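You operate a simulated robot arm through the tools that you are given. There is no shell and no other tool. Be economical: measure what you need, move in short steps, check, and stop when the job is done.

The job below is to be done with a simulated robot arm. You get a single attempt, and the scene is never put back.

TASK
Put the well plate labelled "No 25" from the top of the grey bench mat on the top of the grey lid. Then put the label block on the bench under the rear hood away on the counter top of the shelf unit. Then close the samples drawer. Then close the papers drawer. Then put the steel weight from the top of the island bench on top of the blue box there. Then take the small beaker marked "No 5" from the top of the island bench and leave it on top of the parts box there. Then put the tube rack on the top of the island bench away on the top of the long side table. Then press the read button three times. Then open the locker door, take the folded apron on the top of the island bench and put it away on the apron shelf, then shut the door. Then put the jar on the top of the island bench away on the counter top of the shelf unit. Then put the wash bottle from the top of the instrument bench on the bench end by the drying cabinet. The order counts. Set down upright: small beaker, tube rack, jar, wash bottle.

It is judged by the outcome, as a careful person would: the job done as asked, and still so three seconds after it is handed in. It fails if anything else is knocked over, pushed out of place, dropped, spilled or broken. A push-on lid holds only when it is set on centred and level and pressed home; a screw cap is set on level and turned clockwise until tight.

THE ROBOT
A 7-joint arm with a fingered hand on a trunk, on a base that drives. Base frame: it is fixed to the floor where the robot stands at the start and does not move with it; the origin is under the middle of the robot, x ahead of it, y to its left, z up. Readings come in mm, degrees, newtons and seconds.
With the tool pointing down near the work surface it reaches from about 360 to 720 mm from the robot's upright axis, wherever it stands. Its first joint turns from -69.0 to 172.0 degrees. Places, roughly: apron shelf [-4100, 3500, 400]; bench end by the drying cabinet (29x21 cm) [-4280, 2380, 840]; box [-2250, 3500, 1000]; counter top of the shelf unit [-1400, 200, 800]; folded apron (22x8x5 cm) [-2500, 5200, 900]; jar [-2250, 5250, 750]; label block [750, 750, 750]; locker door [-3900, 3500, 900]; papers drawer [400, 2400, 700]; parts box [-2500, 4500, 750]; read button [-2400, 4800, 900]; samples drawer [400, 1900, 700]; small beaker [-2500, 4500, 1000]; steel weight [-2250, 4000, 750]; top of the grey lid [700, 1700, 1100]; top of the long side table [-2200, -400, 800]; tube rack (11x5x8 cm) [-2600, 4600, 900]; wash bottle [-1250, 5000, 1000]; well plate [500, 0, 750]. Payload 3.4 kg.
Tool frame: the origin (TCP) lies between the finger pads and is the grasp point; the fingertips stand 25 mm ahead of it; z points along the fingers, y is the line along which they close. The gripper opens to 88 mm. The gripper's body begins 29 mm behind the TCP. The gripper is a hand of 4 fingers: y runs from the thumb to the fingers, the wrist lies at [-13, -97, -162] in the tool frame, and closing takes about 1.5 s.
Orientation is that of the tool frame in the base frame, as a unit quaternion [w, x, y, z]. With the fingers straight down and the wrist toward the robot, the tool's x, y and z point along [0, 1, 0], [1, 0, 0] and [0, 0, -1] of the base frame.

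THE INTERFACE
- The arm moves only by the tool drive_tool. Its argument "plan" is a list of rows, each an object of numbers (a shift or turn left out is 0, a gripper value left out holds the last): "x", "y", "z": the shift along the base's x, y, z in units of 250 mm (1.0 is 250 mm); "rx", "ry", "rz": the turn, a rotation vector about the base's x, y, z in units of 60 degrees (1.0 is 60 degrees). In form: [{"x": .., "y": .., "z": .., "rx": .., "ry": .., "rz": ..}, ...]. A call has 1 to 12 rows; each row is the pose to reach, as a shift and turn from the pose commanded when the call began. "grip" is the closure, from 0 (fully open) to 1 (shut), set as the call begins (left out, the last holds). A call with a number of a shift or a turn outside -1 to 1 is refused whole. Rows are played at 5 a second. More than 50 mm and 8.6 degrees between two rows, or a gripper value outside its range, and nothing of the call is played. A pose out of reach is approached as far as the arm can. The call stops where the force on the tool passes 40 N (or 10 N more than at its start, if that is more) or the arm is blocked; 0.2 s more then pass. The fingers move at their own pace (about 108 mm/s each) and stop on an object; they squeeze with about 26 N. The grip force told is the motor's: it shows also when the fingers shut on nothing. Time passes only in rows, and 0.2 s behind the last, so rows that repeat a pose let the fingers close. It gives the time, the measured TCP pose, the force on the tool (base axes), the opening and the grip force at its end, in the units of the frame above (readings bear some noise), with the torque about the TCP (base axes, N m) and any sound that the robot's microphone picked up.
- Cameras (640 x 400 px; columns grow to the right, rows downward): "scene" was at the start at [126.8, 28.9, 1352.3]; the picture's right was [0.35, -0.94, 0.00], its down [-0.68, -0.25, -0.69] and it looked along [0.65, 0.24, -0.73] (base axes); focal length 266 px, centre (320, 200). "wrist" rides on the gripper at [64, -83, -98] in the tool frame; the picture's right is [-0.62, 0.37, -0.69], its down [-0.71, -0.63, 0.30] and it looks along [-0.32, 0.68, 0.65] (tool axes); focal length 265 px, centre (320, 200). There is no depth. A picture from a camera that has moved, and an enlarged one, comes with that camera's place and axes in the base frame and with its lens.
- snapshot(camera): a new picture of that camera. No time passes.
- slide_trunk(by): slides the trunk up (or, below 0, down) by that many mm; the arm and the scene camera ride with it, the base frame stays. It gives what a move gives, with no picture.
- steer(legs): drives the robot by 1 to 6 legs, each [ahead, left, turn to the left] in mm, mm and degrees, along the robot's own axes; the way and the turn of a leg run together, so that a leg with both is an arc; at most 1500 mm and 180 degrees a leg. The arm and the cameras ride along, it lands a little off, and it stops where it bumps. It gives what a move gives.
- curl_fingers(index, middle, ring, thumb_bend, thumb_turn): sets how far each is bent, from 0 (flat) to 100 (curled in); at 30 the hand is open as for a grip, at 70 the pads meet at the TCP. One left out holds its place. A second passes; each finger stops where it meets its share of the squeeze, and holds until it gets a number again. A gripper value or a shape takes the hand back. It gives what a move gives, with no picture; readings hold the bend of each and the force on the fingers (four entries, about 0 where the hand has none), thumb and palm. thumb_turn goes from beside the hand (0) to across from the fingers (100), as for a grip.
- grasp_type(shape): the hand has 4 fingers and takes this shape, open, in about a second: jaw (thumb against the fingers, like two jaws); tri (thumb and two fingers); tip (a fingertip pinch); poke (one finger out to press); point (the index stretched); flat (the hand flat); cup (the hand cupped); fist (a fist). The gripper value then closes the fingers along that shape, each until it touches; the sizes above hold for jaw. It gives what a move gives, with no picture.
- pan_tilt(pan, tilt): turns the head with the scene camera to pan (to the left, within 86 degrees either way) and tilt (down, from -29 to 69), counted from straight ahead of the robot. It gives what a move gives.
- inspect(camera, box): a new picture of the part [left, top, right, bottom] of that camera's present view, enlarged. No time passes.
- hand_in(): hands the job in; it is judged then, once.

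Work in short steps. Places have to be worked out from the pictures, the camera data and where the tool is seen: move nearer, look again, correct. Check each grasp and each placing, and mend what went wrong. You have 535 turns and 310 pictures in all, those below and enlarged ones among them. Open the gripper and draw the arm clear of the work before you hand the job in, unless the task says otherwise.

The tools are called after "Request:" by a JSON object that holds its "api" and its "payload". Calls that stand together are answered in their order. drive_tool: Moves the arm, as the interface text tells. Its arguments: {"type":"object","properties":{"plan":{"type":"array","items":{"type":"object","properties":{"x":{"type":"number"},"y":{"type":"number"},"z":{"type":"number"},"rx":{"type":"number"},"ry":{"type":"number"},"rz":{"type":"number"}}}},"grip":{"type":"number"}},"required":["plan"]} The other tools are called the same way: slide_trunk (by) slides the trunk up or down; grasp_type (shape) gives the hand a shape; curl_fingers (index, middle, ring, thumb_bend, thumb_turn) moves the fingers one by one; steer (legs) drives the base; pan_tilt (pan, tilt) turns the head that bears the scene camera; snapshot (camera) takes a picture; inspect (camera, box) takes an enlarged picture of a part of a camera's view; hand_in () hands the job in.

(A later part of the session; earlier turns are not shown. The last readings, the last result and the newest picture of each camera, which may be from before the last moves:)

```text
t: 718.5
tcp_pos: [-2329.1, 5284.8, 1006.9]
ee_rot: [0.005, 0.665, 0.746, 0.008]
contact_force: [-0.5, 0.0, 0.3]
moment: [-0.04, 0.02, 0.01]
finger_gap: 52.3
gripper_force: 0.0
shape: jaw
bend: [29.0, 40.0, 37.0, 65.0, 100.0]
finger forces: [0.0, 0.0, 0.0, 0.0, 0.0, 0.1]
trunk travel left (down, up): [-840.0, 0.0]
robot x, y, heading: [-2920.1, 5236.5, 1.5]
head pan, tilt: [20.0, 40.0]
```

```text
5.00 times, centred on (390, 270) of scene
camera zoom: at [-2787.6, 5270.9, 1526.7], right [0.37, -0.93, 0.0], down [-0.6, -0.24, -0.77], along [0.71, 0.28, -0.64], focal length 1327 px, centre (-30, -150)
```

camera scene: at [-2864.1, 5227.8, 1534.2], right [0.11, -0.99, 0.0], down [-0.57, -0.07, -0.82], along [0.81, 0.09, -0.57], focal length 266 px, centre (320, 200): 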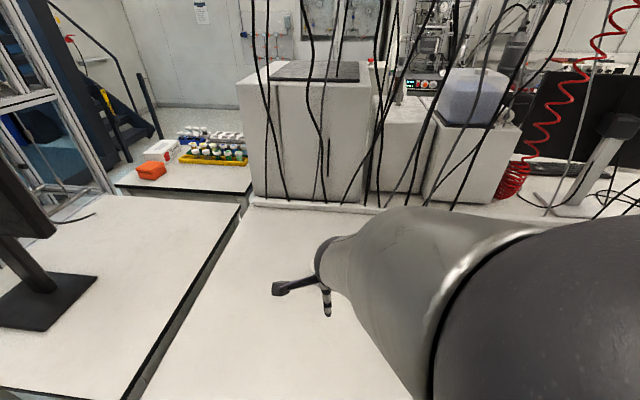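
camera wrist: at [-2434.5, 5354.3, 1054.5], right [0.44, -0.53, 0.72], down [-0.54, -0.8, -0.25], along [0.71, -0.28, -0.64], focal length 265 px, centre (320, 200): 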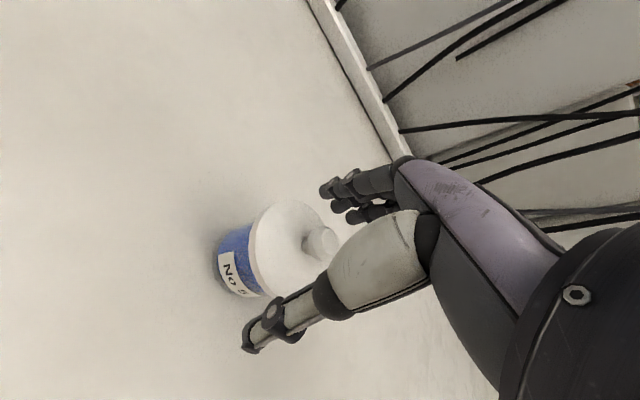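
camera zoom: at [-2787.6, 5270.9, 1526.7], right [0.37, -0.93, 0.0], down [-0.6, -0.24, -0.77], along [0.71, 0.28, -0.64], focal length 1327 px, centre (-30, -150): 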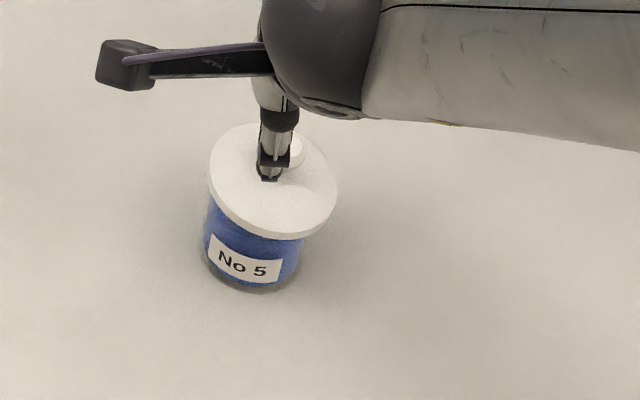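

The jar shifted ~12 mm; the lid seems nearly centred on it. I press with the closed hand directly on the knob.

Request:
{"api": "drive_tool", "payload": {"plan": [{"z": 0.04, "x": 0.03, "y": 0.0}, {"z": 0.04, "x": 0.03}, {"z": 0.04, "x": 0.03}, {"z": 0.04, "x": 0.03}, {"z": 0.04, "x": 0.03}, {"z": 0.04, "x": 0.03}], "grip": 1.0}}

Request:
{"api": "drive_tool", "payload": {"plan": [{"z": -0.08}, {"z": -0.13}, {"z": -0.16}, {"z": -0.18}, {"z": -0.2}, {"z": -0.22}, {"z": -0.24}, {"z": -0.26}, {"z": -0.28}]}}

Request:
{"api": "inspect", "payload": {"camera": "wrist", "box": [180, 150, 400, 350]}}

```text
t: 719.9
tcp_pos: [-2321.9, 5284.4, 1016.8]
ee_rot: [0.006, 0.666, 0.746, 0.008]
contact_force: [0.3, -0.2, -0.1]
moment: [0.02, 0.0, 0.05]
finger_gap: 0.0
gripper_force: 25.7
shape: jaw
bend: [70.0, 70.0, 70.0, 39.0, 100.0]
finger forces: [0.1, 0.0, 0.0, 0.0, 0.0, 0.0]
trunk travel left (down, up): [-840.0, 0.0]
robot x, y, heading: [-2916.4, 5238.1, 1.8]
head pan, tilt: [20.0, 40.0]
```

```text
t: 721.5
tcp_pos: [-2319.0, 5284.8, 968.3]
ee_rot: [0.011, 0.666, 0.746, 0.017]
contact_force: [-2.6, 0.1, 21.9]
moment: [-0.13, -0.11, -0.04]
finger_gap: 0.1
gripper_force: 26.0
shape: jaw
bend: [70.0, 70.0, 70.0, 41.0, 100.0]
finger forces: [0.0, 8.9, 0.0, 0.0, 0.0, 0.0]
trunk travel left (down, up): [-840.0, 0.0]
robot x, y, heading: [-2918.5, 5236.0, 1.7]
head pan, tilt: [20.0, 40.0]
stopped in row 8: the force on the tool passed its limit at 44 N (the readings are from after the stop); the commanded pose is now the measured one
```

```text
2.00 times, centred on (290, 250) of wrist
camera zoom: at [-2414.7, 5339.2, 1061.7], right [0.41, -0.58, 0.7], down [-0.53, -0.78, -0.33], along [0.74, -0.24, -0.63], focal length 531 px, centre (380, 100)
```

zoom: 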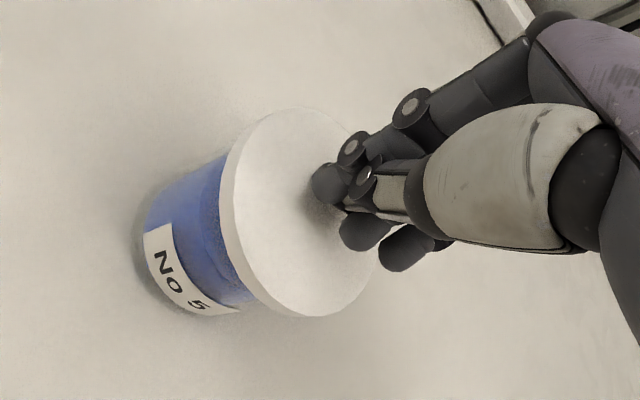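

No snap yet. Raise and inspect the lid's seating closely from both cameras.

Request:
{"api": "drive_tool", "payload": {"plan": [{"z": 0.1, "x": -0.05}, {"z": 0.25, "x": -0.2}, {"z": 0.4, "x": -0.36}, {"z": 0.45, "x": -0.5}, {"z": 0.45, "x": -0.5}]}}

Request:
{"api": "inspect", "payload": {"camera": "scene", "box": [350, 220, 440, 310]}}

Request:
{"api": "snapshot", "payload": {"camera": "wrist"}}

```text
refused: row 2 steps farther than a row can; nothing moved
```

```text
4.44 times, centred on (395, 265) of scene
camera zoom: at [-2791.5, 5270.5, 1527.1], right [0.37, -0.93, 0.0], down [-0.6, -0.24, -0.77], along [0.71, 0.28, -0.64], focal length 1180 px, centre (-13, -89)
```

zoom: 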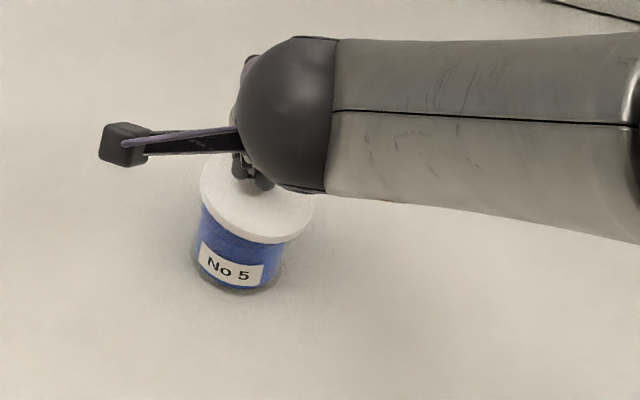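

```text
71 pictures are left
camera wrist: at [-2414.7, 5339.2, 1061.7], right [0.41, -0.58, 0.7], down [-0.53, -0.78, -0.33], along [0.74, -0.24, -0.63], focal length 265 px, centre (320, 200)
```

wrist: 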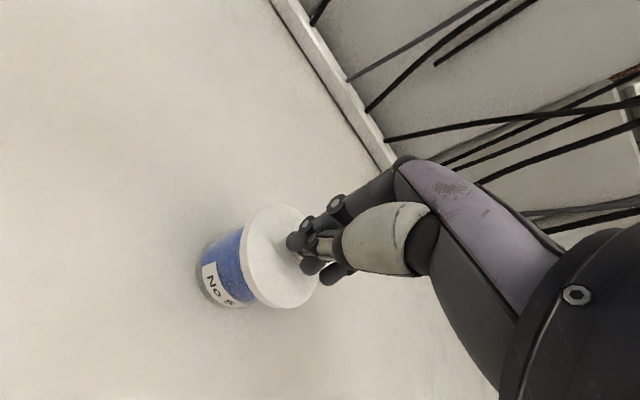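

The lid looks ~3 mm off to the south. I'll regrip the knob (higher, so the tips don't touch the lid), lift, and check the alignment.

Request:
{"api": "drive_tool", "payload": {"plan": [{"z": 0.08}, {"z": 0.18}, {"z": 0.18}]}}

Request:
{"api": "drive_tool", "payload": {"plan": [{"rx": -0.01, "ry": 0.01}, {}, {}, {}, {}], "grip": 0.4}}

Request:
{"api": "drive_tool", "payload": {"plan": [{"z": -0.08, "x": -0.004, "y": -0.006}, {"z": -0.16, "x": -0.008, "y": -0.01}, {"z": -0.215, "x": -0.008, "y": -0.01}, {"z": -0.215, "x": -0.008, "y": -0.01}]}}

Request:
{"api": "drive_tool", "payload": {"plan": [{}, {}, {}, {}, {}, {}, {}], "grip": 1.0}}

Request:
{"api": "drive_tool", "payload": {"plan": [{"z": 0.04}, {"z": 0.08}, {"z": 0.12}, {"z": 0.12}]}}

Request:
{"api": "inspect", "payload": {"camera": "wrist", "box": [180, 170, 380, 370]}}

```text
t: 722.3
tcp_pos: [-2318.7, 5285.4, 1006.0]
ee_rot: [0.008, 0.665, 0.747, 0.012]
contact_force: [0.2, 0.3, -0.1]
moment: [-0.03, 0.01, -0.02]
finger_gap: 0.2
gripper_force: 25.8
shape: jaw
bend: [70.0, 70.0, 70.0, 42.0, 100.0]
finger forces: [0.1, 0.0, 0.1, 0.2, 0.0, 0.0]
trunk travel left (down, up): [-840.0, 0.0]
robot x, y, heading: [-2922.7, 5236.7, 1.7]
head pan, tilt: [20.0, 40.0]
```

```text
t: 723.5
tcp_pos: [-2319.7, 5284.7, 1006.7]
ee_rot: [0.008, 0.665, 0.747, 0.011]
contact_force: [-0.2, -0.5, 0.1]
moment: [0.01, -0.02, -0.01]
finger_gap: 52.5
gripper_force: 0.1
shape: jaw
bend: [29.0, 41.0, 37.0, 65.0, 100.0]
finger forces: [0.1, 0.2, 0.1, 0.0, 0.0, 0.0]
trunk travel left (down, up): [-840.0, 0.0]
robot x, y, heading: [-2919.6, 5237.0, 1.5]
head pan, tilt: [20.0, 40.0]
```

```text
t: 724.5
tcp_pos: [-2321.6, 5281.5, 954.0]
ee_rot: [0.008, 0.665, 0.746, 0.012]
contact_force: [0.2, 0.4, 0.0]
moment: [-0.02, -0.02, -0.01]
finger_gap: 52.6
gripper_force: 0.0
shape: jaw
bend: [29.0, 41.0, 37.0, 65.0, 100.0]
finger forces: [0.1, 0.0, 0.0, 0.1, 0.0, 0.0]
trunk travel left (down, up): [-840.0, 0.0]
robot x, y, heading: [-2919.9, 5237.0, 1.5]
head pan, tilt: [20.0, 40.0]
```

```text
t: 726.1
tcp_pos: [-2322.4, 5281.8, 954.0]
ee_rot: [0.009, 0.665, 0.746, 0.012]
contact_force: [0.0, 2.2, 6.5]
moment: [0.11, -0.26, 0.04]
finger_gap: 12.3
gripper_force: 26.6
shape: jaw
bend: [75.0, 47.0, 53.0, 56.0, 100.0]
finger forces: [18.5, 7.3, 2.6, 0.0, 19.9, 0.0]
trunk travel left (down, up): [-840.0, 0.0]
robot x, y, heading: [-2921.5, 5237.1, 1.7]
head pan, tilt: [20.0, 40.0]
```

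```text
t: 727.1
tcp_pos: [-2322.1, 5280.6, 983.3]
ee_rot: [0.009, 0.665, 0.747, 0.012]
contact_force: [0.6, 0.1, -0.9]
moment: [0.0, -0.01, -0.01]
finger_gap: 11.4
gripper_force: 26.3
shape: jaw
bend: [75.0, 46.0, 54.0, 56.0, 100.0]
finger forces: [16.1, 8.7, 2.9, 0.1, 22.7, 0.0]
trunk travel left (down, up): [-840.0, 0.0]
robot x, y, heading: [-2915.6, 5236.7, 1.7]
head pan, tilt: [20.0, 40.0]
```

```text
2.00 times, centred on (280, 270) of wrist
camera zoom: at [-2416.3, 5335.2, 1077.9], right [0.42, -0.58, 0.7], down [-0.53, -0.78, -0.33], along [0.74, -0.24, -0.63], focal length 531 px, centre (400, 60)
```

zoom: 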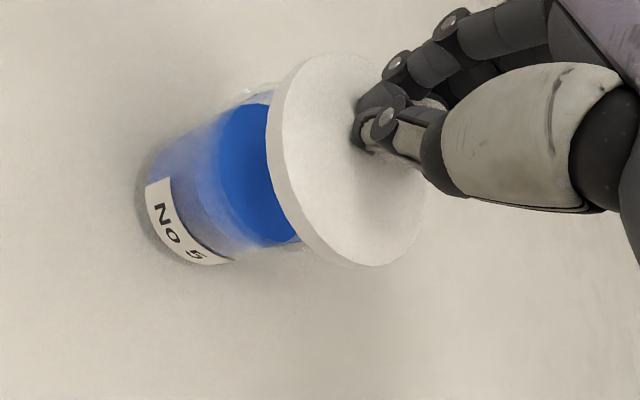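

The jar is open with the lid in hand. I lower the lid with a +3 mm y correction and press, listening for the snap.

Request:
{"api": "drive_tool", "payload": {"plan": [{"x": -0.004, "y": 0.012}, {"x": -0.004, "y": 0.012, "z": -0.06}, {"x": -0.004, "y": 0.012, "z": -0.09}, {"x": -0.004, "y": 0.012, "z": -0.105}, {"x": -0.004, "y": 0.012, "z": -0.12}, {"x": -0.004, "y": 0.012, "z": -0.13}, {"x": -0.004, "y": 0.012, "z": -0.14}, {"x": -0.004, "y": 0.012, "z": -0.15}]}}

```text
t: 728.9
tcp_pos: [-2323.8, 5285.7, 951.6]
ee_rot: [0.012, 0.665, 0.747, 0.016]
contact_force: [3.4, 2.2, 26.8]
moment: [0.02, -0.68, 0.03]
finger_gap: 12.8
gripper_force: 25.8
shape: jaw
bend: [75.0, 45.0, 54.0, 57.0, 100.0]
finger forces: [29.4, 15.4, 1.9, 0.0, 25.4, 0.0]
trunk travel left (down, up): [-840.0, 0.0]
robot x, y, heading: [-2917.1, 5237.7, 1.6]
head pan, tilt: [20.0, 40.0]
```

Contact torque says the force acts on the east side, so I shift the lid west 4 mm, level 2°, and press again.

Request:
{"api": "drive_tool", "payload": {"plan": [{"z": 0.03}, {"z": 0.03, "x": -0.016, "ry": 0.037}, {"z": 0.0, "x": -0.016, "ry": 0.037}, {"z": -0.015, "x": -0.016, "ry": 0.037}, {"z": -0.03, "x": -0.016, "ry": 0.037}, {"z": -0.045, "x": -0.016, "ry": 0.037}]}}

```text
t: 729.9
tcp_pos: [-2322.9, 5284.8, 952.3]
ee_rot: [-0.001, 0.665, 0.746, 0.008]
contact_force: [-5.8, -0.3, 20.3]
moment: [-0.03, -0.28, 0.02]
finger_gap: 12.2
gripper_force: 25.9
shape: jaw
bend: [75.0, 46.0, 54.0, 57.0, 100.0]
finger forces: [0.1, 18.0, 2.5, 0.0, 31.6, 0.0]
trunk travel left (down, up): [-840.0, 0.0]
robot x, y, heading: [-2914.8, 5236.7, 1.6]
head pan, tilt: [20.0, 40.0]
stopped in row 5: the force on the tool passed its limit at 43 N (the readings are from after the stop); the commanded pose is now the measured one
```

Still biased east; shift a further 5 mm west and press.

Request:
{"api": "drive_tool", "payload": {"plan": [{"z": 0.03}, {"z": 0.03, "x": -0.02}, {"z": 0.0, "x": -0.022}, {"z": -0.015, "x": -0.022}, {"z": -0.03, "x": -0.022}, {"z": -0.045, "x": -0.022}]}}

```text
t: 731.1
tcp_pos: [-2323.5, 5284.7, 951.0]
ee_rot: [0.003, 0.666, 0.746, 0.013]
contact_force: [-5.7, -0.9, 21.4]
moment: [-0.07, -0.34, -0.04]
finger_gap: 12.0
gripper_force: 25.6
shape: jaw
bend: [76.0, 46.0, 54.0, 57.0, 100.0]
finger forces: [0.0, 20.8, 1.8, 0.0, 30.2, 0.0]
trunk travel left (down, up): [-840.0, 0.0]
robot x, y, heading: [-2920.1, 5238.6, 1.6]
head pan, tilt: [20.0, 40.0]
stopped in row 5: the force on the tool passed its limit at 42 N (the readings are from after the stop); the commanded pose is now the measured one
```

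Raise clear 20 mm and look once from the scene camera.

Request:
{"api": "drive_tool", "payload": {"plan": [{"z": 0.04}, {"z": 0.08}, {"z": 0.1}, {"z": 0.1}]}}

Request:
{"api": "inspect", "payload": {"camera": "scene", "box": [365, 235, 425, 305]}}

```text
t: 732.1
tcp_pos: [-2323.1, 5285.5, 972.5]
ee_rot: [0.002, 0.666, 0.746, 0.01]
contact_force: [-0.3, 1.0, -0.6]
moment: [-0.05, 0.02, 0.01]
finger_gap: 11.6
gripper_force: 26.3
shape: jaw
bend: [75.0, 46.0, 54.0, 57.0, 100.0]
finger forces: [0.0, 19.2, 2.5, 0.0, 19.7, 0.0]
trunk travel left (down, up): [-840.0, 0.0]
robot x, y, heading: [-2915.6, 5238.8, 1.5]
head pan, tilt: [20.0, 40.0]
```

```text
5.71 times, centred on (395, 270) of scene
camera zoom: at [-2787.3, 5270.9, 1526.6], right [0.37, -0.93, 0.0], down [-0.6, -0.24, -0.77], along [0.71, 0.28, -0.64], focal length 1517 px, centre (-109, -200)
```

zoom: 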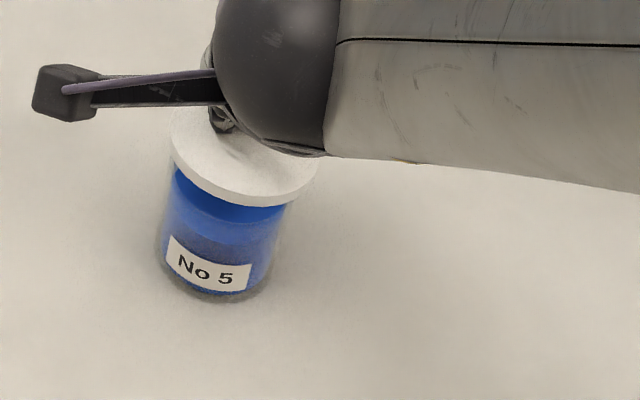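

Projection shows the lid is ~15 mm too far east. Shift 15 mm west while raised, then lower and press.

Request:
{"api": "drive_tool", "payload": {"plan": [{"x": -0.03, "ry": 0.01}, {"x": -0.058, "ry": 0.02}, {"x": -0.058, "ry": 0.02}, {"x": -0.058, "ry": 0.02}]}}

Request:
{"api": "drive_tool", "payload": {"plan": [{"z": -0.05}, {"z": -0.08}, {"z": -0.09}, {"z": -0.1}, {"z": -0.11}, {"z": -0.12}, {"z": -0.13}, {"z": -0.14}]}}

```text
t: 733.1
tcp_pos: [-2338.4, 5285.8, 972.6]
ee_rot: [-0.007, 0.666, 0.746, 0.003]
contact_force: [-0.5, 0.5, -0.4]
moment: [0.0, 0.0, 0.03]
finger_gap: 11.7
gripper_force: 26.5
shape: jaw
bend: [75.0, 46.0, 54.0, 57.0, 100.0]
finger forces: [0.0, 19.2, 2.5, 0.2, 19.8, 0.1]
trunk travel left (down, up): [-840.0, 0.0]
robot x, y, heading: [-2918.7, 5237.2, 1.5]
head pan, tilt: [20.0, 40.0]
```

```text
t: 734.5
tcp_pos: [-2335.1, 5287.5, 952.0]
ee_rot: [-0.002, 0.666, 0.746, 0.011]
contact_force: [-6.5, 0.1, 24.0]
moment: [-0.06, -0.35, -0.01]
finger_gap: 11.7
gripper_force: 26.4
shape: jaw
bend: [76.0, 47.0, 54.0, 57.0, 100.0]
finger forces: [0.0, 28.4, 0.2, 0.0, 0.0, 0.0]
trunk travel left (down, up): [-840.0, 0.0]
robot x, y, heading: [-2917.5, 5241.7, 1.6]
head pan, tilt: [20.0, 40.0]
stopped in row 6: the force on the tool passed its limit at 42 N (the readings are from after the stop); the commanded pose is now the measured one
```

The lid is tilted in my pinch (east side low). Now that it's centred, I relieve, release it to settle level, and press from above with the closed hand.

Request:
{"api": "drive_tool", "payload": {"plan": [{"z": 0.012}, {"z": 0.016}, {"z": 0.016}]}}

Request:
{"api": "drive_tool", "payload": {"plan": [{}, {}, {}, {}], "grip": 0.45}}

Request:
{"api": "drive_tool", "payload": {"plan": [{"z": 0.1}, {"z": 0.2}, {"z": 0.24}, {"z": 0.24}]}}

Request:
{"api": "inspect", "payload": {"camera": "wrist", "box": [180, 150, 400, 350]}}

```text
t: 735.2
tcp_pos: [-2336.3, 5286.5, 953.3]
ee_rot: [-0.004, 0.666, 0.745, 0.008]
contact_force: [1.1, 2.5, 15.3]
moment: [-0.02, -0.36, 0.08]
finger_gap: 11.7
gripper_force: 26.2
shape: jaw
bend: [75.0, 47.0, 54.0, 57.0, 100.0]
finger forces: [0.0, 29.2, 0.8, 0.0, 0.0, 0.0]
trunk travel left (down, up): [-840.0, 0.0]
robot x, y, heading: [-2918.3, 5238.2, 1.8]
head pan, tilt: [20.0, 40.0]
```

```text
t: 736.2
tcp_pos: [-2337.5, 5286.1, 953.4]
ee_rot: [-0.004, 0.666, 0.745, 0.008]
contact_force: [-3.6, -1.3, 16.4]
moment: [-0.06, -0.28, -0.02]
finger_gap: 44.1
gripper_force: 0.1
shape: jaw
bend: [75.0, 44.0, 39.0, 67.0, 100.0]
finger forces: [8.6, 12.0, 0.0, 0.0, 0.0, 0.0]
trunk travel left (down, up): [-840.0, 0.0]
robot x, y, heading: [-2918.3, 5233.8, 1.5]
head pan, tilt: [20.0, 40.0]
```

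```text
t: 737.2
tcp_pos: [-2334.5, 5286.6, 1011.2]
ee_rot: [-0.004, 0.667, 0.745, 0.007]
contact_force: [0.4, 0.0, 0.1]
moment: [0.02, 0.05, 0.0]
finger_gap: 48.0
gripper_force: 0.0
shape: jaw
bend: [74.0, 42.0, 39.0, 67.0, 100.0]
finger forces: [0.0, 0.0, 0.0, 0.0, 0.0, 0.1]
trunk travel left (down, up): [-840.0, 0.0]
robot x, y, heading: [-2917.2, 5237.0, 1.9]
head pan, tilt: [20.0, 40.0]
```

```text
2.00 times, centred on (290, 250) of wrist
camera zoom: at [-2426.0, 5340.5, 1109.4], right [0.43, -0.59, 0.68], down [-0.55, -0.78, -0.32], along [0.72, -0.23, -0.66], focal length 531 px, centre (380, 100)
```

zoom: 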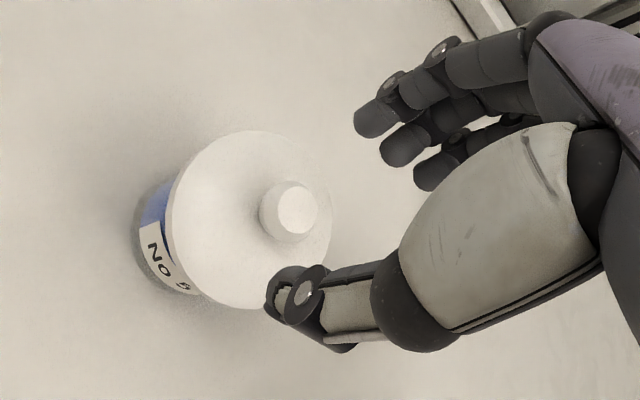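

The lid now sits low and level. Press with the closed hand on the knob.

Request:
{"api": "drive_tool", "payload": {"plan": [{"z": 0.02, "x": 0.008}, {"z": 0.02, "x": 0.008}, {"z": 0.02, "x": 0.008}, {"z": 0.02, "x": 0.008}, {"z": 0.02, "x": 0.008}, {"z": 0.02, "x": 0.008}], "grip": 1.0}}

Request:
{"api": "drive_tool", "payload": {"plan": [{"z": -0.08}, {"z": -0.12}, {"z": -0.15}, {"z": -0.17}, {"z": -0.19}, {"z": -0.21}, {"z": -0.23}, {"z": -0.25}, {"z": -0.27}]}}

```text
t: 738.6
tcp_pos: [-2332.5, 5286.2, 1016.3]
ee_rot: [-0.005, 0.666, 0.746, 0.006]
contact_force: [-0.2, 0.3, -0.1]
moment: [0.03, -0.03, 0.02]
finger_gap: 0.2
gripper_force: 26.2
shape: jaw
bend: [70.0, 70.0, 70.0, 39.0, 100.0]
finger forces: [0.1, 0.0, 0.0, 0.0, 0.1, 0.0]
trunk travel left (down, up): [-840.0, 0.0]
robot x, y, heading: [-2918.1, 5238.3, 1.3]
head pan, tilt: [20.0, 40.0]
```

```text
t: 740.6
tcp_pos: [-2333.5, 5287.1, 947.5]
ee_rot: [-0.005, 0.666, 0.746, 0.006]
contact_force: [0.4, 0.4, 0.1]
moment: [-0.02, 0.0, 0.02]
finger_gap: 0.1
gripper_force: 26.4
shape: jaw
bend: [70.0, 70.0, 70.0, 43.0, 100.0]
finger forces: [0.0, 0.0, 0.0, 0.1, 0.0, 0.0]
trunk travel left (down, up): [-840.0, 0.0]
robot x, y, heading: [-2919.4, 5236.0, 1.6]
head pan, tilt: [20.0, 40.0]
```

I missed the knob; it is ~12 mm further east. Raise, shift and press again.

Request:
{"api": "drive_tool", "payload": {"plan": [{"z": 0.1}, {"z": 0.22}, {"z": 0.22, "x": 0.048, "y": -0.014}, {"z": 0.22, "x": 0.048, "y": -0.014}]}}

Request:
{"api": "drive_tool", "payload": {"plan": [{"z": -0.06}, {"z": -0.1}, {"z": -0.12}, {"z": -0.14}, {"z": -0.16}, {"z": -0.18}, {"z": -0.2}, {"z": -0.22}]}}

Request:
{"api": "inspect", "payload": {"camera": "wrist", "box": [180, 150, 400, 350]}}

```text
t: 741.6
tcp_pos: [-2320.0, 5281.8, 1005.5]
ee_rot: [-0.004, 0.666, 0.746, 0.007]
contact_force: [-0.5, 0.2, 0.5]
moment: [-0.01, -0.03, 0.0]
finger_gap: 0.0
gripper_force: 26.4
shape: jaw
bend: [70.0, 70.0, 70.0, 43.0, 100.0]
finger forces: [0.1, 0.0, 0.0, 0.0, 0.0, 0.0]
trunk travel left (down, up): [-840.0, 0.0]
robot x, y, heading: [-2920.1, 5234.8, 1.5]
head pan, tilt: [20.0, 40.0]
```

```text
t: 743.5
tcp_pos: [-2320.4, 5282.1, 948.3]
ee_rot: [-0.004, 0.666, 0.746, 0.008]
contact_force: [-0.8, -0.1, 0.3]
moment: [-0.05, -0.01, -0.04]
finger_gap: 0.1
gripper_force: 25.9
shape: jaw
bend: [70.0, 70.0, 70.0, 43.0, 100.0]
finger forces: [0.1, 0.1, 0.0, 0.0, 0.0, 0.0]
trunk travel left (down, up): [-840.0, 0.0]
robot x, y, heading: [-2915.5, 5239.3, 1.4]
head pan, tilt: [20.0, 40.0]
heard: snap
```

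```text
2.00 times, centred on (290, 250) of wrist
camera zoom: at [-2412.4, 5336.7, 1046.7], right [0.43, -0.59, 0.68], down [-0.55, -0.78, -0.32], along [0.72, -0.24, -0.66], focal length 531 px, centre (380, 100)
```

zoom: 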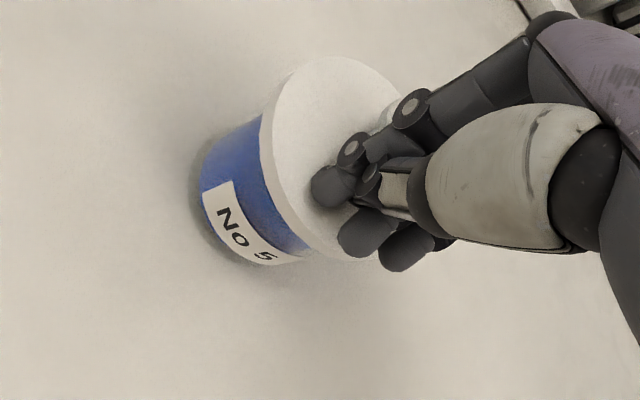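

Snap – the lid is home. The jar now stands at ≈(−2306,5294). I open wide and go low, to grip only the body beneath the lid.

Request:
{"api": "drive_tool", "payload": {"plan": [{"z": 0.1}, {"z": 0.25}, {"z": 0.25, "x": 0.05, "y": 0.04}, {"z": 0.25, "x": 0.056, "y": 0.048}]}}

Request:
{"api": "curl_fingers", "payload": {"index": 15, "middle": 15, "ring": 15, "thumb_bend": 15}}

Request:
{"api": "inspect", "payload": {"camera": "wrist", "box": [160, 140, 420, 380]}}

```text
t: 744.5
tcp_pos: [-2308.5, 5293.8, 1013.1]
ee_rot: [-0.004, 0.666, 0.746, 0.007]
contact_force: [-0.3, -0.3, -0.2]
moment: [-0.01, -0.02, 0.0]
finger_gap: 0.0
gripper_force: 26.2
shape: jaw
bend: [70.0, 70.0, 70.0, 43.0, 100.0]
finger forces: [0.0, 0.0, 0.1, 0.0, 0.1, 0.0]
trunk travel left (down, up): [-840.0, 0.0]
robot x, y, heading: [-2919.2, 5233.9, 1.9]
head pan, tilt: [20.0, 40.0]
```

```text
t: 745.5
tcp_pos: [-2308.4, 5294.4, 1011.1]
ee_rot: [-0.005, 0.666, 0.746, 0.007]
contact_force: [0.2, -0.8, -0.1]
moment: [-0.01, 0.0, 0.02]
finger_gap: 111.4
gripper_force: 0.1
shape: fingers
bend: [15.0, 15.0, 15.0, 15.0, 100.0]
finger forces: [0.1, 0.0, 0.1, 0.0, 0.0, 0.0]
trunk travel left (down, up): [-840.0, 0.0]
robot x, y, heading: [-2919.9, 5240.7, 1.5]
head pan, tilt: [20.0, 40.0]
```

```text
1.67 times, centred on (290, 260) of wrist
camera zoom: at [-2398.9, 5347.9, 1109.2], right [0.43, -0.59, 0.68], down [-0.55, -0.78, -0.32], along [0.72, -0.24, -0.66], focal length 442 px, centre (370, 100)
```

zoom: 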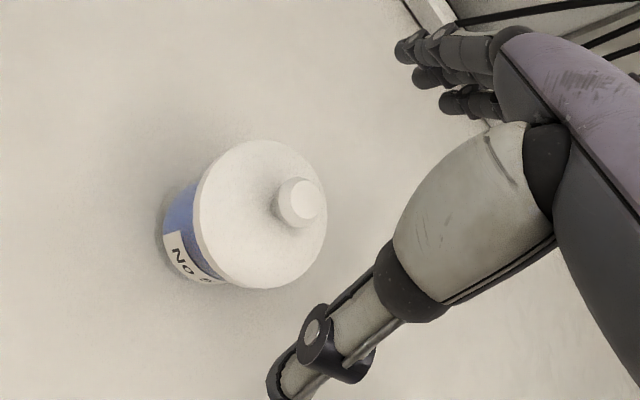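

Jar centre ≈(−2302,5286). Fine-align and descend in stages to z≈887.

Request:
{"api": "drive_tool", "payload": {"plan": [{"x": 0.024, "y": -0.03}, {"x": 0.024, "y": -0.03, "z": -0.15}, {"x": 0.024, "y": -0.03, "z": -0.3}, {"x": 0.024, "y": -0.03, "z": -0.42}, {"x": 0.024, "y": -0.03, "z": -0.47}, {"x": 0.024, "y": -0.03, "z": -0.497}, {"x": 0.024, "y": -0.03, "z": -0.497}]}}

Request:
{"api": "inspect", "payload": {"camera": "wrist", "box": [160, 140, 420, 380]}}

```text
t: 747.0
tcp_pos: [-2292.9, 5287.5, 897.0]
ee_rot: [0.002, 0.667, 0.745, 0.016]
contact_force: [-2.3, -1.3, 18.6]
moment: [-0.02, -0.07, -0.01]
finger_gap: 113.2
gripper_force: 7.5
shape: fingers
bend: [15.0, 15.0, 15.0, 15.0, 100.0]
finger forces: [0.0, 0.0, 0.1, 0.0, 3.5, 12.7]
trunk travel left (down, up): [-840.0, 0.0]
robot x, y, heading: [-2920.8, 5237.5, 1.6]
head pan, tilt: [20.0, 40.0]
stopped in row 7: the force on the tool passed its limit at 42 N (the readings are from after the stop); the commanded pose is now the measured one
```

```text
1.67 times, centred on (290, 260) of wrist
camera zoom: at [-2386.9, 5341.2, 993.1], right [0.42, -0.59, 0.69], down [-0.54, -0.77, -0.33], along [0.73, -0.23, -0.64], focal length 442 px, centre (370, 100)
```

zoom: 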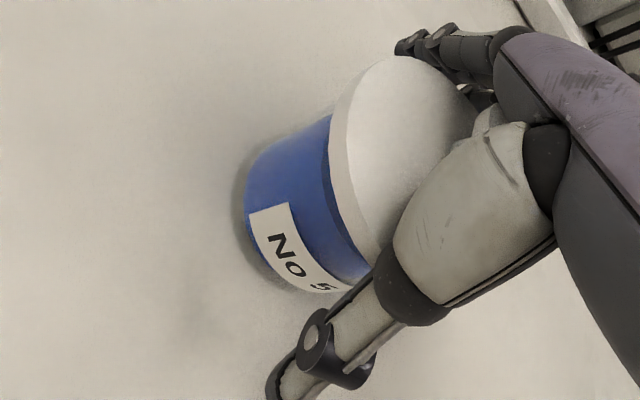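

The palm rests on the knob at z≈897, holding the lid down – fingertips are then just below the lid rim. I close here so the lid stays pressed while the fingers grip the body.

Request:
{"api": "drive_tool", "payload": {"plan": [{}, {}, {}, {}, {}, {}, {}, {}], "grip": 0.9}}

Request:
{"api": "inspect", "payload": {"camera": "wrist", "box": [160, 140, 420, 380]}}

```text
t: 748.8
tcp_pos: [-2297.8, 5286.2, 896.4]
ee_rot: [0.002, 0.668, 0.744, 0.015]
contact_force: [1.7, -0.8, 23.5]
moment: [-0.06, -0.81, -0.04]
finger_gap: 48.8
gripper_force: 26.4
shape: jaw
bend: [76.0, 43.0, 43.0, 68.0, 99.0]
finger forces: [31.3, 13.0, 3.2, 0.0, 49.0, 13.9]
trunk travel left (down, up): [-840.0, 0.0]
robot x, y, heading: [-2912.5, 5238.8, 1.7]
head pan, tilt: [20.0, 40.0]
```

```text
1.67 times, centred on (290, 260) of wrist
camera zoom: at [-2390.9, 5341.1, 993.3], right [0.42, -0.59, 0.69], down [-0.54, -0.77, -0.33], along [0.73, -0.23, -0.64], focal length 442 px, centre (370, 100)
```

zoom: 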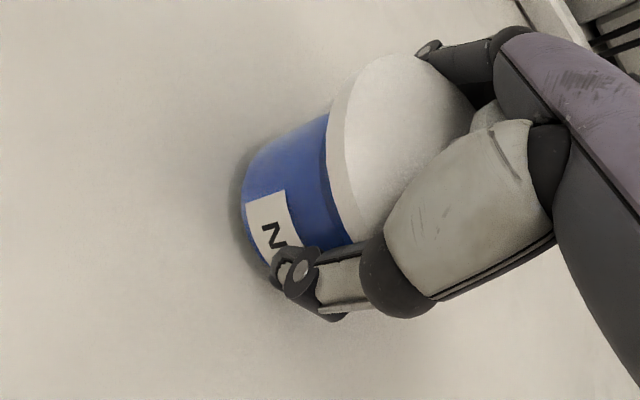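

No snap this time. Lift gently 25 mm.

Request:
{"api": "drive_tool", "payload": {"plan": [{"z": 0.02}, {"z": 0.04}, {"z": 0.07}, {"z": 0.1}, {"z": 0.1}]}}

Request:
{"api": "inspect", "payload": {"camera": "wrist", "box": [160, 140, 420, 380]}}

```text
t: 750.0
tcp_pos: [-2293.7, 5287.0, 917.5]
ee_rot: [-0.001, 0.667, 0.745, 0.012]
contact_force: [0.6, 0.4, -2.4]
moment: [-0.02, -0.01, 0.03]
finger_gap: 48.6
gripper_force: 25.8
shape: jaw
bend: [76.0, 45.0, 44.0, 68.0, 99.0]
finger forces: [27.3, 11.8, 3.2, 0.0, 48.9, 7.4]
trunk travel left (down, up): [-840.0, 0.0]
robot x, y, heading: [-2920.3, 5235.6, 1.6]
head pan, tilt: [20.0, 40.0]
```

```text
1.67 times, centred on (290, 260) of wrist
camera zoom: at [-2387.2, 5340.7, 1014.7], right [0.42, -0.59, 0.69], down [-0.54, -0.77, -0.33], along [0.73, -0.23, -0.65], focal length 442 px, centre (370, 100)
```

zoom: 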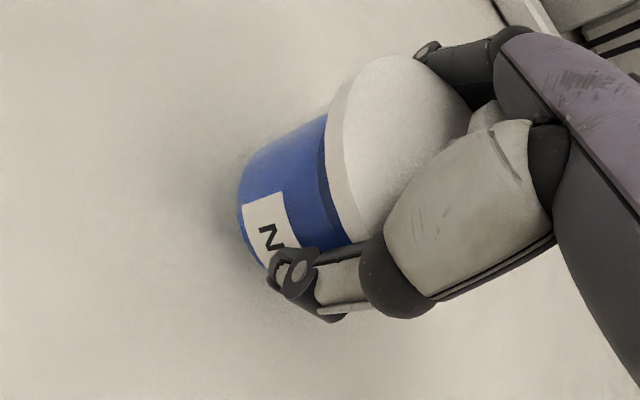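

The whole jar is lifted with the lid on (palm on the knob). Raise, retract, and drive to the shelf unit's counter.

Request:
{"api": "drive_tool", "payload": {"plan": [{"z": 0.12}, {"z": 0.26}, {"z": 0.4}, {"z": 0.5, "x": -0.1}, {"z": 0.6, "x": -0.22}, {"z": 0.66, "x": -0.38}, {"z": 0.66, "x": -0.54}, {"z": 0.66, "x": -0.66}]}}

Request:
{"api": "steer", "payload": {"legs": [[-510, 0, -1.5], [0, -1500, 0], [0, -1500, 0], [0, -1100, 0]]}}

Request:
{"api": "steer", "payload": {"legs": [[1500, 0, 0], [1500, 0, 0]]}}

```text
t: 751.8
tcp_pos: [-2460.9, 5287.8, 1084.3]
ee_rot: [0.0, 0.667, 0.745, 0.013]
contact_force: [0.0, -0.7, -2.8]
moment: [0.04, -0.03, -0.02]
finger_gap: 48.5
gripper_force: 25.8
shape: jaw
bend: [76.0, 45.0, 44.0, 68.0, 99.0]
finger forces: [26.7, 11.8, 3.3, 0.0, 47.6, 6.4]
trunk travel left (down, up): [-840.0, 0.0]
robot x, y, heading: [-2917.2, 5236.4, 1.7]
head pan, tilt: [20.0, 40.0]
```

```text
t: 774.1
tcp_pos: [-3011.4, 1171.0, 1082.5]
ee_rot: [-0.001, 0.68, 0.733, 0.012]
contact_force: [-0.3, 0.2, -1.9]
moment: [0.01, -0.01, -0.04]
finger_gap: 48.3
gripper_force: 25.8
shape: jaw
bend: [76.0, 45.0, 44.0, 68.0, 99.0]
finger forces: [26.5, 11.7, 3.3, 0.1, 47.3, 6.2]
trunk travel left (down, up): [-840.0, 0.0]
robot x, y, heading: [-3472.0, 1137.5, -0.4]
head pan, tilt: [20.0, 40.0]
```

```text
t: 788.5
tcp_pos: [-21.9, 1161.4, 1082.0]
ee_rot: [0.0, 0.676, 0.737, 0.013]
contact_force: [0.5, -0.1, -2.3]
moment: [-0.02, -0.02, 0.04]
finger_gap: 48.4
gripper_force: 25.1
shape: jaw
bend: [75.0, 45.0, 44.0, 68.0, 99.0]
finger forces: [26.5, 11.6, 3.3, 0.0, 46.8, 6.1]
trunk travel left (down, up): [-840.0, 0.0]
robot x, y, heading: [-480.7, 1120.4, 0.2]
head pan, tilt: [20.0, 40.0]
```

Turn to face west and strafe to the counter's near end.

Request:
{"api": "steer", "payload": {"legs": [[110, 0, 0], [0, 0, 180], [0, 800, 0]]}}

Request:
{"api": "pan_tilt", "payload": {"pan": 0, "tilt": 45}}

Request:
{"api": "snapshot", "payload": {"camera": "scene"}}

Request:
{"api": "snapshot", "payload": {"camera": "wrist"}}

```text
t: 801.0
tcp_pos: [-813.7, 273.9, 1083.5]
ee_rot: [0.013, 0.742, -0.671, 0.001]
contact_force: [0.3, 0.1, -3.1]
moment: [-0.02, 0.02, -0.03]
finger_gap: 47.8
gripper_force: 26.0
shape: jaw
bend: [75.0, 45.0, 45.0, 68.0, 99.0]
finger forces: [24.4, 11.3, 3.2, 0.0, 41.6, 3.7]
trunk travel left (down, up): [-840.0, 0.0]
robot x, y, heading: [-356.7, 317.3, -179.2]
head pan, tilt: [20.0, 40.0]
```

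```text
t: 801.8
tcp_pos: [-813.7, 273.6, 1082.4]
ee_rot: [0.012, 0.741, -0.671, 0.0]
contact_force: [0.1, 0.4, -2.2]
moment: [0.01, -0.03, 0.02]
finger_gap: 47.5
gripper_force: 25.7
shape: jaw
bend: [75.0, 45.0, 45.0, 68.0, 99.0]
finger forces: [24.4, 11.3, 3.3, 0.1, 41.6, 3.7]
trunk travel left (down, up): [-840.0, 0.0]
robot x, y, heading: [-358.8, 317.0, -178.8]
head pan, tilt: [0.0, 45.0]
```

```text
62 pictures are left
camera scene: at [-484.7, 317.6, 1519.4], right [-0.02, 1.0, 0.0], down [0.71, 0.01, -0.71], along [-0.71, -0.01, -0.71], focal length 266 px, centre (320, 200)
```

scene: 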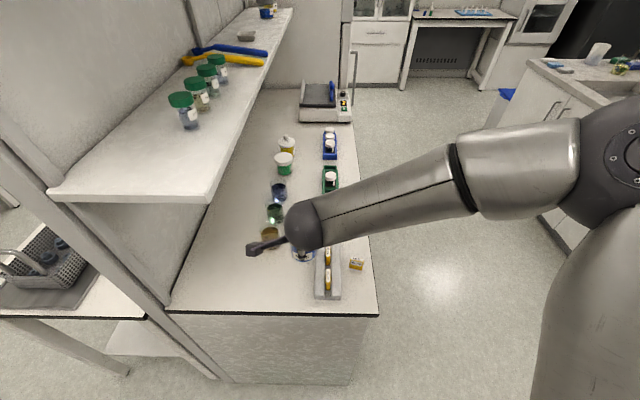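

```text
61 pictures are left
camera wrist: at [-723.8, 220.4, 1179.7], right [-0.42, 0.59, 0.69], down [0.55, 0.77, -0.33], along [-0.72, 0.24, -0.65], focal length 265 px, centre (320, 200)
```

wrist: 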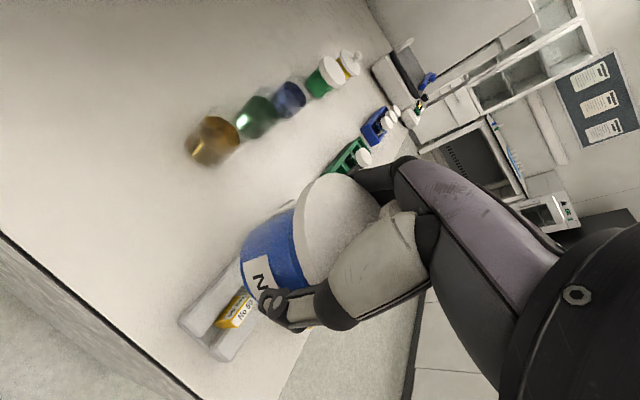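

Free counter area at ≈(−840,200), clear of the shelf edge (y≈124) and the holder. Move there and lower to z≈903.

Request:
{"api": "drive_tool", "payload": {"plan": [{"x": -0.05, "y": -0.14}, {"x": -0.104, "y": -0.296}, {"x": -0.104, "y": -0.296, "z": -0.15}, {"x": -0.104, "y": -0.296, "z": -0.3}, {"x": -0.104, "y": -0.296, "z": -0.45}, {"x": -0.104, "y": -0.296, "z": -0.6}, {"x": -0.104, "y": -0.296, "z": -0.72}, {"x": -0.104, "y": -0.296, "z": -0.72}]}}

Request:
{"api": "snapshot", "payload": {"camera": "wrist"}}

```text
t: 803.6
tcp_pos: [-837.2, 201.0, 901.9]
ee_rot: [0.013, 0.742, -0.671, 0.001]
contact_force: [-0.8, 0.8, -2.2]
moment: [-0.02, -0.01, 0.0]
finger_gap: 47.5
gripper_force: 25.6
shape: jaw
bend: [75.0, 46.0, 45.0, 68.0, 99.0]
finger forces: [23.9, 11.2, 3.4, 0.1, 40.3, 3.0]
trunk travel left (down, up): [-840.0, 0.0]
robot x, y, heading: [-354.2, 317.8, -179.0]
head pan, tilt: [0.0, 45.0]
```

```text
60 pictures are left
camera wrist: at [-747.5, 147.3, 999.8], right [-0.42, 0.59, 0.69], down [0.55, 0.77, -0.33], along [-0.72, 0.24, -0.65], focal length 265 px, centre (320, 200)
```

wrist: 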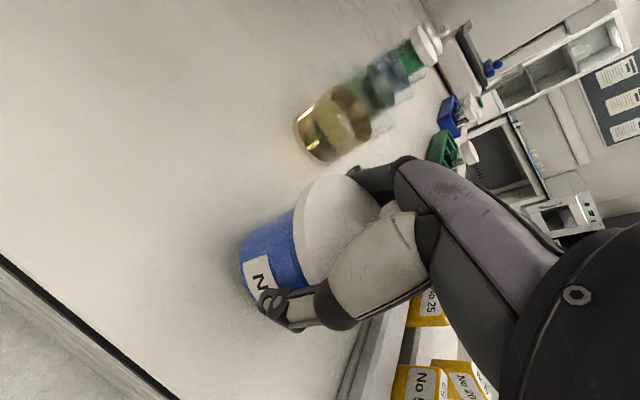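

Lower in small steps to contact.

Request:
{"api": "drive_tool", "payload": {"plan": [{"z": -0.03}, {"z": -0.045}, {"z": -0.055}, {"z": -0.065}, {"z": -0.075}, {"z": -0.085}, {"z": -0.095}]}}

```text
t: 804.4
tcp_pos: [-840.6, 198.0, 897.0]
ee_rot: [0.023, 0.74, -0.672, -0.004]
contact_force: [6.4, 0.6, 27.2]
moment: [0.22, 0.53, -0.05]
finger_gap: 47.5
gripper_force: 25.7
shape: jaw
bend: [76.0, 45.0, 45.0, 68.0, 99.0]
finger forces: [27.8, 12.8, 3.9, 0.0, 49.9, 7.3]
trunk travel left (down, up): [-840.0, 0.0]
robot x, y, heading: [-354.9, 317.8, -179.1]
head pan, tilt: [0.0, 45.0]
stopped in row 4: the force on the tool passed its limit at 42 N (the readings are from after the stop); the commanded pose is now the measured one
```

Jar is on the counter. Open the fingers wide while the palm still rests on the knob.

Request:
{"api": "curl_fingers", "payload": {"index": 15, "middle": 15, "ring": 15, "thumb_bend": 15}}

Request:
{"api": "drive_tool", "payload": {"plan": [{"z": 0.04}, {"z": 0.12}, {"z": 0.24}, {"z": 0.4}, {"z": 0.4}]}}

Request:
{"api": "snapshot", "payload": {"camera": "wrist"}}

```text
t: 805.4
tcp_pos: [-841.1, 199.1, 896.2]
ee_rot: [0.019, 0.74, -0.672, -0.005]
contact_force: [-5.5, -5.2, 35.4]
moment: [0.23, -0.69, -0.12]
finger_gap: 113.1
gripper_force: 16.9
shape: fingers
bend: [15.0, 15.0, 15.0, 15.0, 100.0]
finger forces: [0.0, 0.0, 0.0, 0.0, 13.7, 19.5]
trunk travel left (down, up): [-840.0, 0.0]
robot x, y, heading: [-353.4, 318.4, -179.0]
head pan, tilt: [0.0, 45.0]
```

```text
t: 806.6
tcp_pos: [-841.8, 200.3, 990.3]
ee_rot: [0.017, 0.741, -0.672, -0.003]
contact_force: [0.7, -1.1, -0.1]
moment: [-0.02, 0.0, 0.0]
finger_gap: 112.3
gripper_force: 0.1
shape: fingers
bend: [15.0, 15.0, 15.0, 15.0, 100.0]
finger forces: [0.1, 0.0, 0.0, 0.0, 0.0, 0.1]
trunk travel left (down, up): [-840.0, 0.0]
robot x, y, heading: [-353.3, 319.6, -178.9]
head pan, tilt: [0.0, 45.0]
```

```text
59 pictures are left
camera wrist: at [-751.1, 146.9, 1087.2], right [-0.41, 0.6, 0.69], down [0.55, 0.77, -0.33], along [-0.73, 0.24, -0.64], focal length 265 px, centre (320, 200)
```

wrist: 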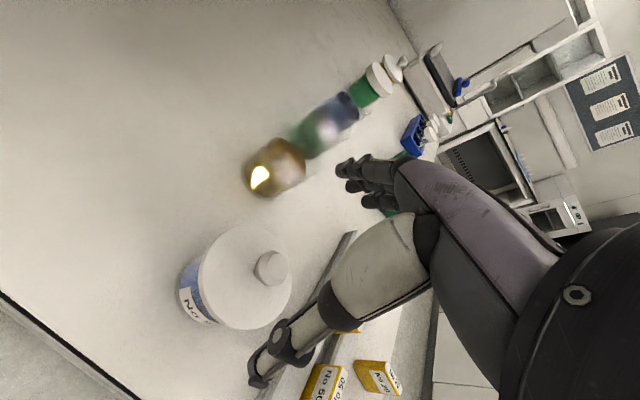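

Jar stands with its lid on. Last: the wash bottle on the instrument bench. Raise, retract, and drive up the east aisle.

Request:
{"api": "drive_tool", "payload": {"plan": [{"z": 0.15}, {"z": 0.3}, {"z": 0.42, "x": 0.08}, {"z": 0.42, "x": 0.22}, {"z": 0.42, "x": 0.3}], "grip": 0.0}}

Request:
{"api": "steer", "payload": {"legs": [[-50, 0, 0], [0, 0, -91], [1500, 20, 0], [1500, 0, 0], [800, 0, 0]]}}

Request:
{"api": "pan_tilt", "payload": {"pan": 45, "tilt": 20}}

Request:
{"api": "snapshot", "payload": {"camera": "scene"}}

```text
t: 807.8
tcp_pos: [-765.3, 200.0, 1097.6]
ee_rot: [0.017, 0.74, -0.672, -0.003]
contact_force: [-0.6, -0.4, -0.8]
moment: [-0.02, -0.02, -0.01]
finger_gap: 88.0
gripper_force: 0.1
shape: jaw
bend: [30.0, 30.0, 30.0, 30.0, 98.0]
finger forces: [0.0, 0.1, 0.0, 0.1, 0.0, 0.0]
trunk travel left (down, up): [-840.0, 0.0]
robot x, y, heading: [-354.6, 318.9, -179.1]
head pan, tilt: [0.0, 45.0]
```

```text
refused: leg 3 is longer than a leg can be; nothing moved
```

```text
t: 809.0
tcp_pos: [-766.0, 200.0, 1098.1]
ee_rot: [0.016, 0.741, -0.671, -0.003]
contact_force: [0.3, 0.2, -0.6]
moment: [-0.02, 0.04, 0.02]
finger_gap: 88.0
gripper_force: 0.1
shape: jaw
bend: [30.0, 30.0, 30.0, 30.0, 98.0]
finger forces: [0.1, 0.0, 0.1, 0.0, 0.0, 0.0]
trunk travel left (down, up): [-840.0, 0.0]
robot x, y, heading: [-354.0, 316.8, -178.8]
head pan, tilt: [45.0, 20.0]
```

```text
58 pictures are left
camera scene: at [-467.8, 252.1, 1558.0], right [-0.72, 0.7, 0.0], down [0.24, 0.25, -0.94], along [-0.65, -0.67, -0.34], focal length 266 px, centre (320, 200)
```

scene: 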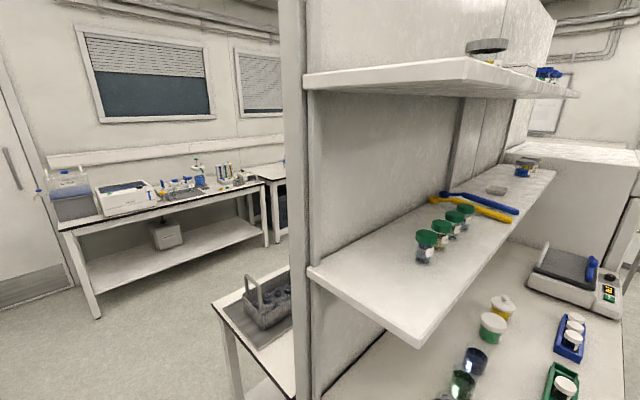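

The drive leg was slightly too long; re-send it.

Request:
{"api": "steer", "payload": {"legs": [[-50, 0, 0], [0, 0, -91], [1450, 20, 0], [1450, 0, 0], [900, 0, 0]]}}

Request:
{"api": "snapshot", "payload": {"camera": "scene"}}

```text
t: 831.6
tcp_pos: [-363.5, 4519.5, 1098.1]
ee_rot: [-0.01, -0.026, 1.0, 0.013]
contact_force: [-0.2, -0.2, -0.4]
moment: [-0.03, 0.02, -0.01]
finger_gap: 88.2
gripper_force: 0.1
shape: jaw
bend: [30.0, 30.0, 30.0, 30.0, 98.0]
finger forces: [0.0, 0.1, 0.0, 0.1, 0.0, 0.1]
trunk travel left (down, up): [-840.0, 0.0]
robot x, y, heading: [-265.5, 4101.6, 88.5]
head pan, tilt: [45.0, 20.0]
```

```text
57 pictures are left
camera scene: at [-322.9, 4222.9, 1558.1], right [0.73, 0.69, 0.0], down [0.23, -0.25, -0.94], along [-0.65, 0.68, -0.34], focal length 266 px, centre (320, 200)
```

scene: 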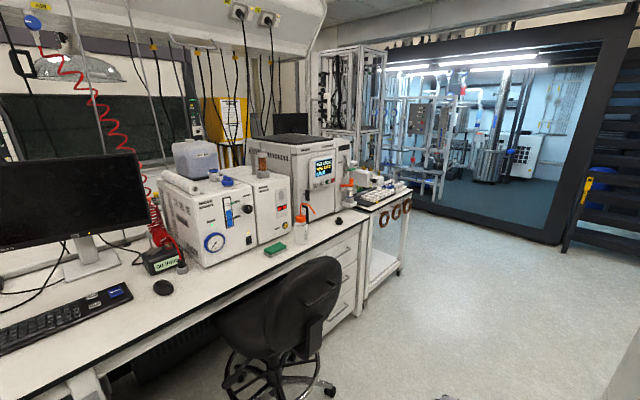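

The wash bottle (clear, orange spout) is at ≈(−1290,5090) near the bench front; a chair stands south of it. I go round north of the chair and face west.

Request:
{"api": "steer", "payload": {"legs": [[1230, 130, 1.5], [0, 0, 90], [250, 0, 0]]}}

Request:
{"api": "pan_tilt", "payload": {"pan": 15, "tilt": 35}}

Request:
{"api": "snapshot", "payload": {"camera": "scene"}}

```text
t: 839.3
tcp_pos: [-632.7, 5686.0, 1098.6]
ee_rot: [-0.012, -0.206, 0.978, 0.012]
contact_force: [-0.6, 0.2, -0.1]
moment: [0.04, 0.01, 0.0]
finger_gap: 88.3
gripper_force: 0.0
shape: jaw
bend: [30.0, 30.0, 30.0, 30.0, 98.0]
finger forces: [0.0, 0.0, 0.0, 0.0, 0.0, 0.0]
trunk travel left (down, up): [-840.0, 0.0]
robot x, y, heading: [-394.6, 5331.7, 109.1]
head pan, tilt: [45.0, 20.0]
stopped in leg 2: the robot was blocked; the commanded pose is now the measured one
```

```text
t: 840.2
tcp_pos: [-631.2, 5686.2, 1098.3]
ee_rot: [-0.013, -0.206, 0.978, 0.012]
contact_force: [-0.6, -1.1, -0.5]
moment: [0.02, -0.02, -0.02]
finger_gap: 87.8
gripper_force: 0.1
shape: jaw
bend: [30.0, 30.0, 30.0, 30.0, 98.0]
finger forces: [0.0, 0.0, 0.0, 0.0, 0.1, 0.0]
trunk travel left (down, up): [-840.0, 0.0]
robot x, y, heading: [-392.1, 5332.3, 109.0]
head pan, tilt: [15.0, 35.0]
```

```text
56 pictures are left
camera scene: at [-454.3, 5454.3, 1534.2], right [0.83, 0.56, 0.0], down [0.32, -0.47, -0.82], along [-0.46, 0.68, -0.57], focal length 266 px, centre (320, 200)
```

scene: 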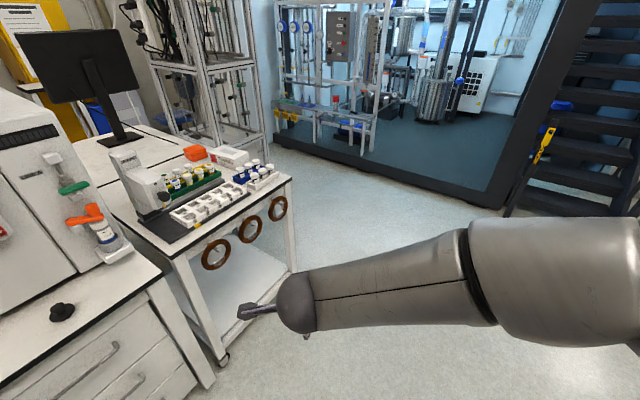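

Blocked while turning. Look to the right rear for the obstacle.

Request:
{"api": "pan_tilt", "payload": {"pan": 80, "tilt": 55}}

Request:
{"api": "snapshot", "payload": {"camera": "scene"}}

Request:
{"api": "pan_tilt", "payload": {"pan": -80, "tilt": 50}}

Request:
{"api": "snapshot", "payload": {"camera": "scene"}}

```text
t: 841.6
tcp_pos: [-632.0, 5687.4, 1097.9]
ee_rot: [-0.012, -0.207, 0.978, 0.011]
contact_force: [0.2, 0.6, -0.1]
moment: [-0.02, 0.01, 0.04]
finger_gap: 87.9
gripper_force: 0.0
shape: jaw
bend: [30.0, 30.0, 30.0, 30.0, 98.0]
finger forces: [0.1, 0.0, 0.1, 0.0, 0.1, 0.0]
trunk travel left (down, up): [-840.0, 0.0]
robot x, y, heading: [-389.5, 5333.0, 109.4]
head pan, tilt: [80.0, 55.0]
```

```text
55 pictures are left
camera scene: at [-475.8, 5370.0, 1506.0], right [-0.16, 0.99, 0.0], down [0.81, 0.13, -0.57], along [-0.57, -0.09, -0.82], focal length 266 px, centre (320, 200)
```

scene: 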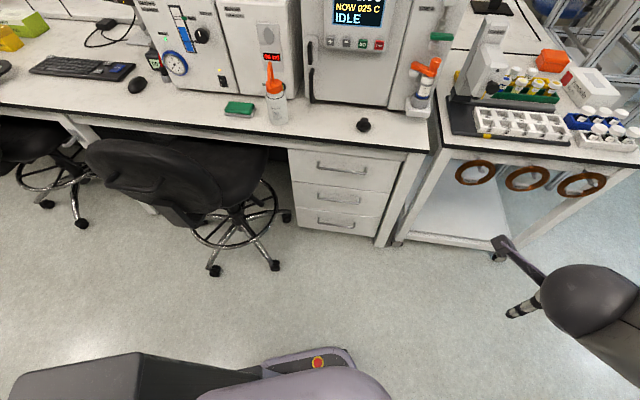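

```text
t: 844.0
tcp_pos: [-631.4, 5686.9, 1097.4]
ee_rot: [-0.012, -0.206, 0.978, 0.011]
contact_force: [-0.1, 0.3, -0.5]
moment: [0.03, -0.02, -0.01]
finger_gap: 88.2
gripper_force: 0.0
shape: jaw
bend: [30.0, 30.0, 30.0, 30.0, 98.0]
finger forces: [0.1, 0.0, 0.1, 0.0, 0.0, 0.0]
trunk travel left (down, up): [-840.0, 0.0]
robot x, y, heading: [-390.8, 5332.0, 109.1]
head pan, tilt: [-80.0, 50.0]
```

```text
54 pictures are left
camera scene: at [-337.4, 5419.1, 1512.5], right [0.49, -0.87, 0.0], down [-0.67, -0.37, -0.64], along [0.56, 0.31, -0.77], focal length 266 px, centre (320, 200)
```

scene: 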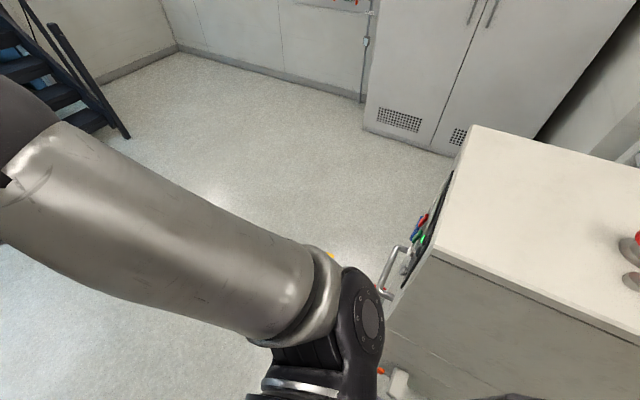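

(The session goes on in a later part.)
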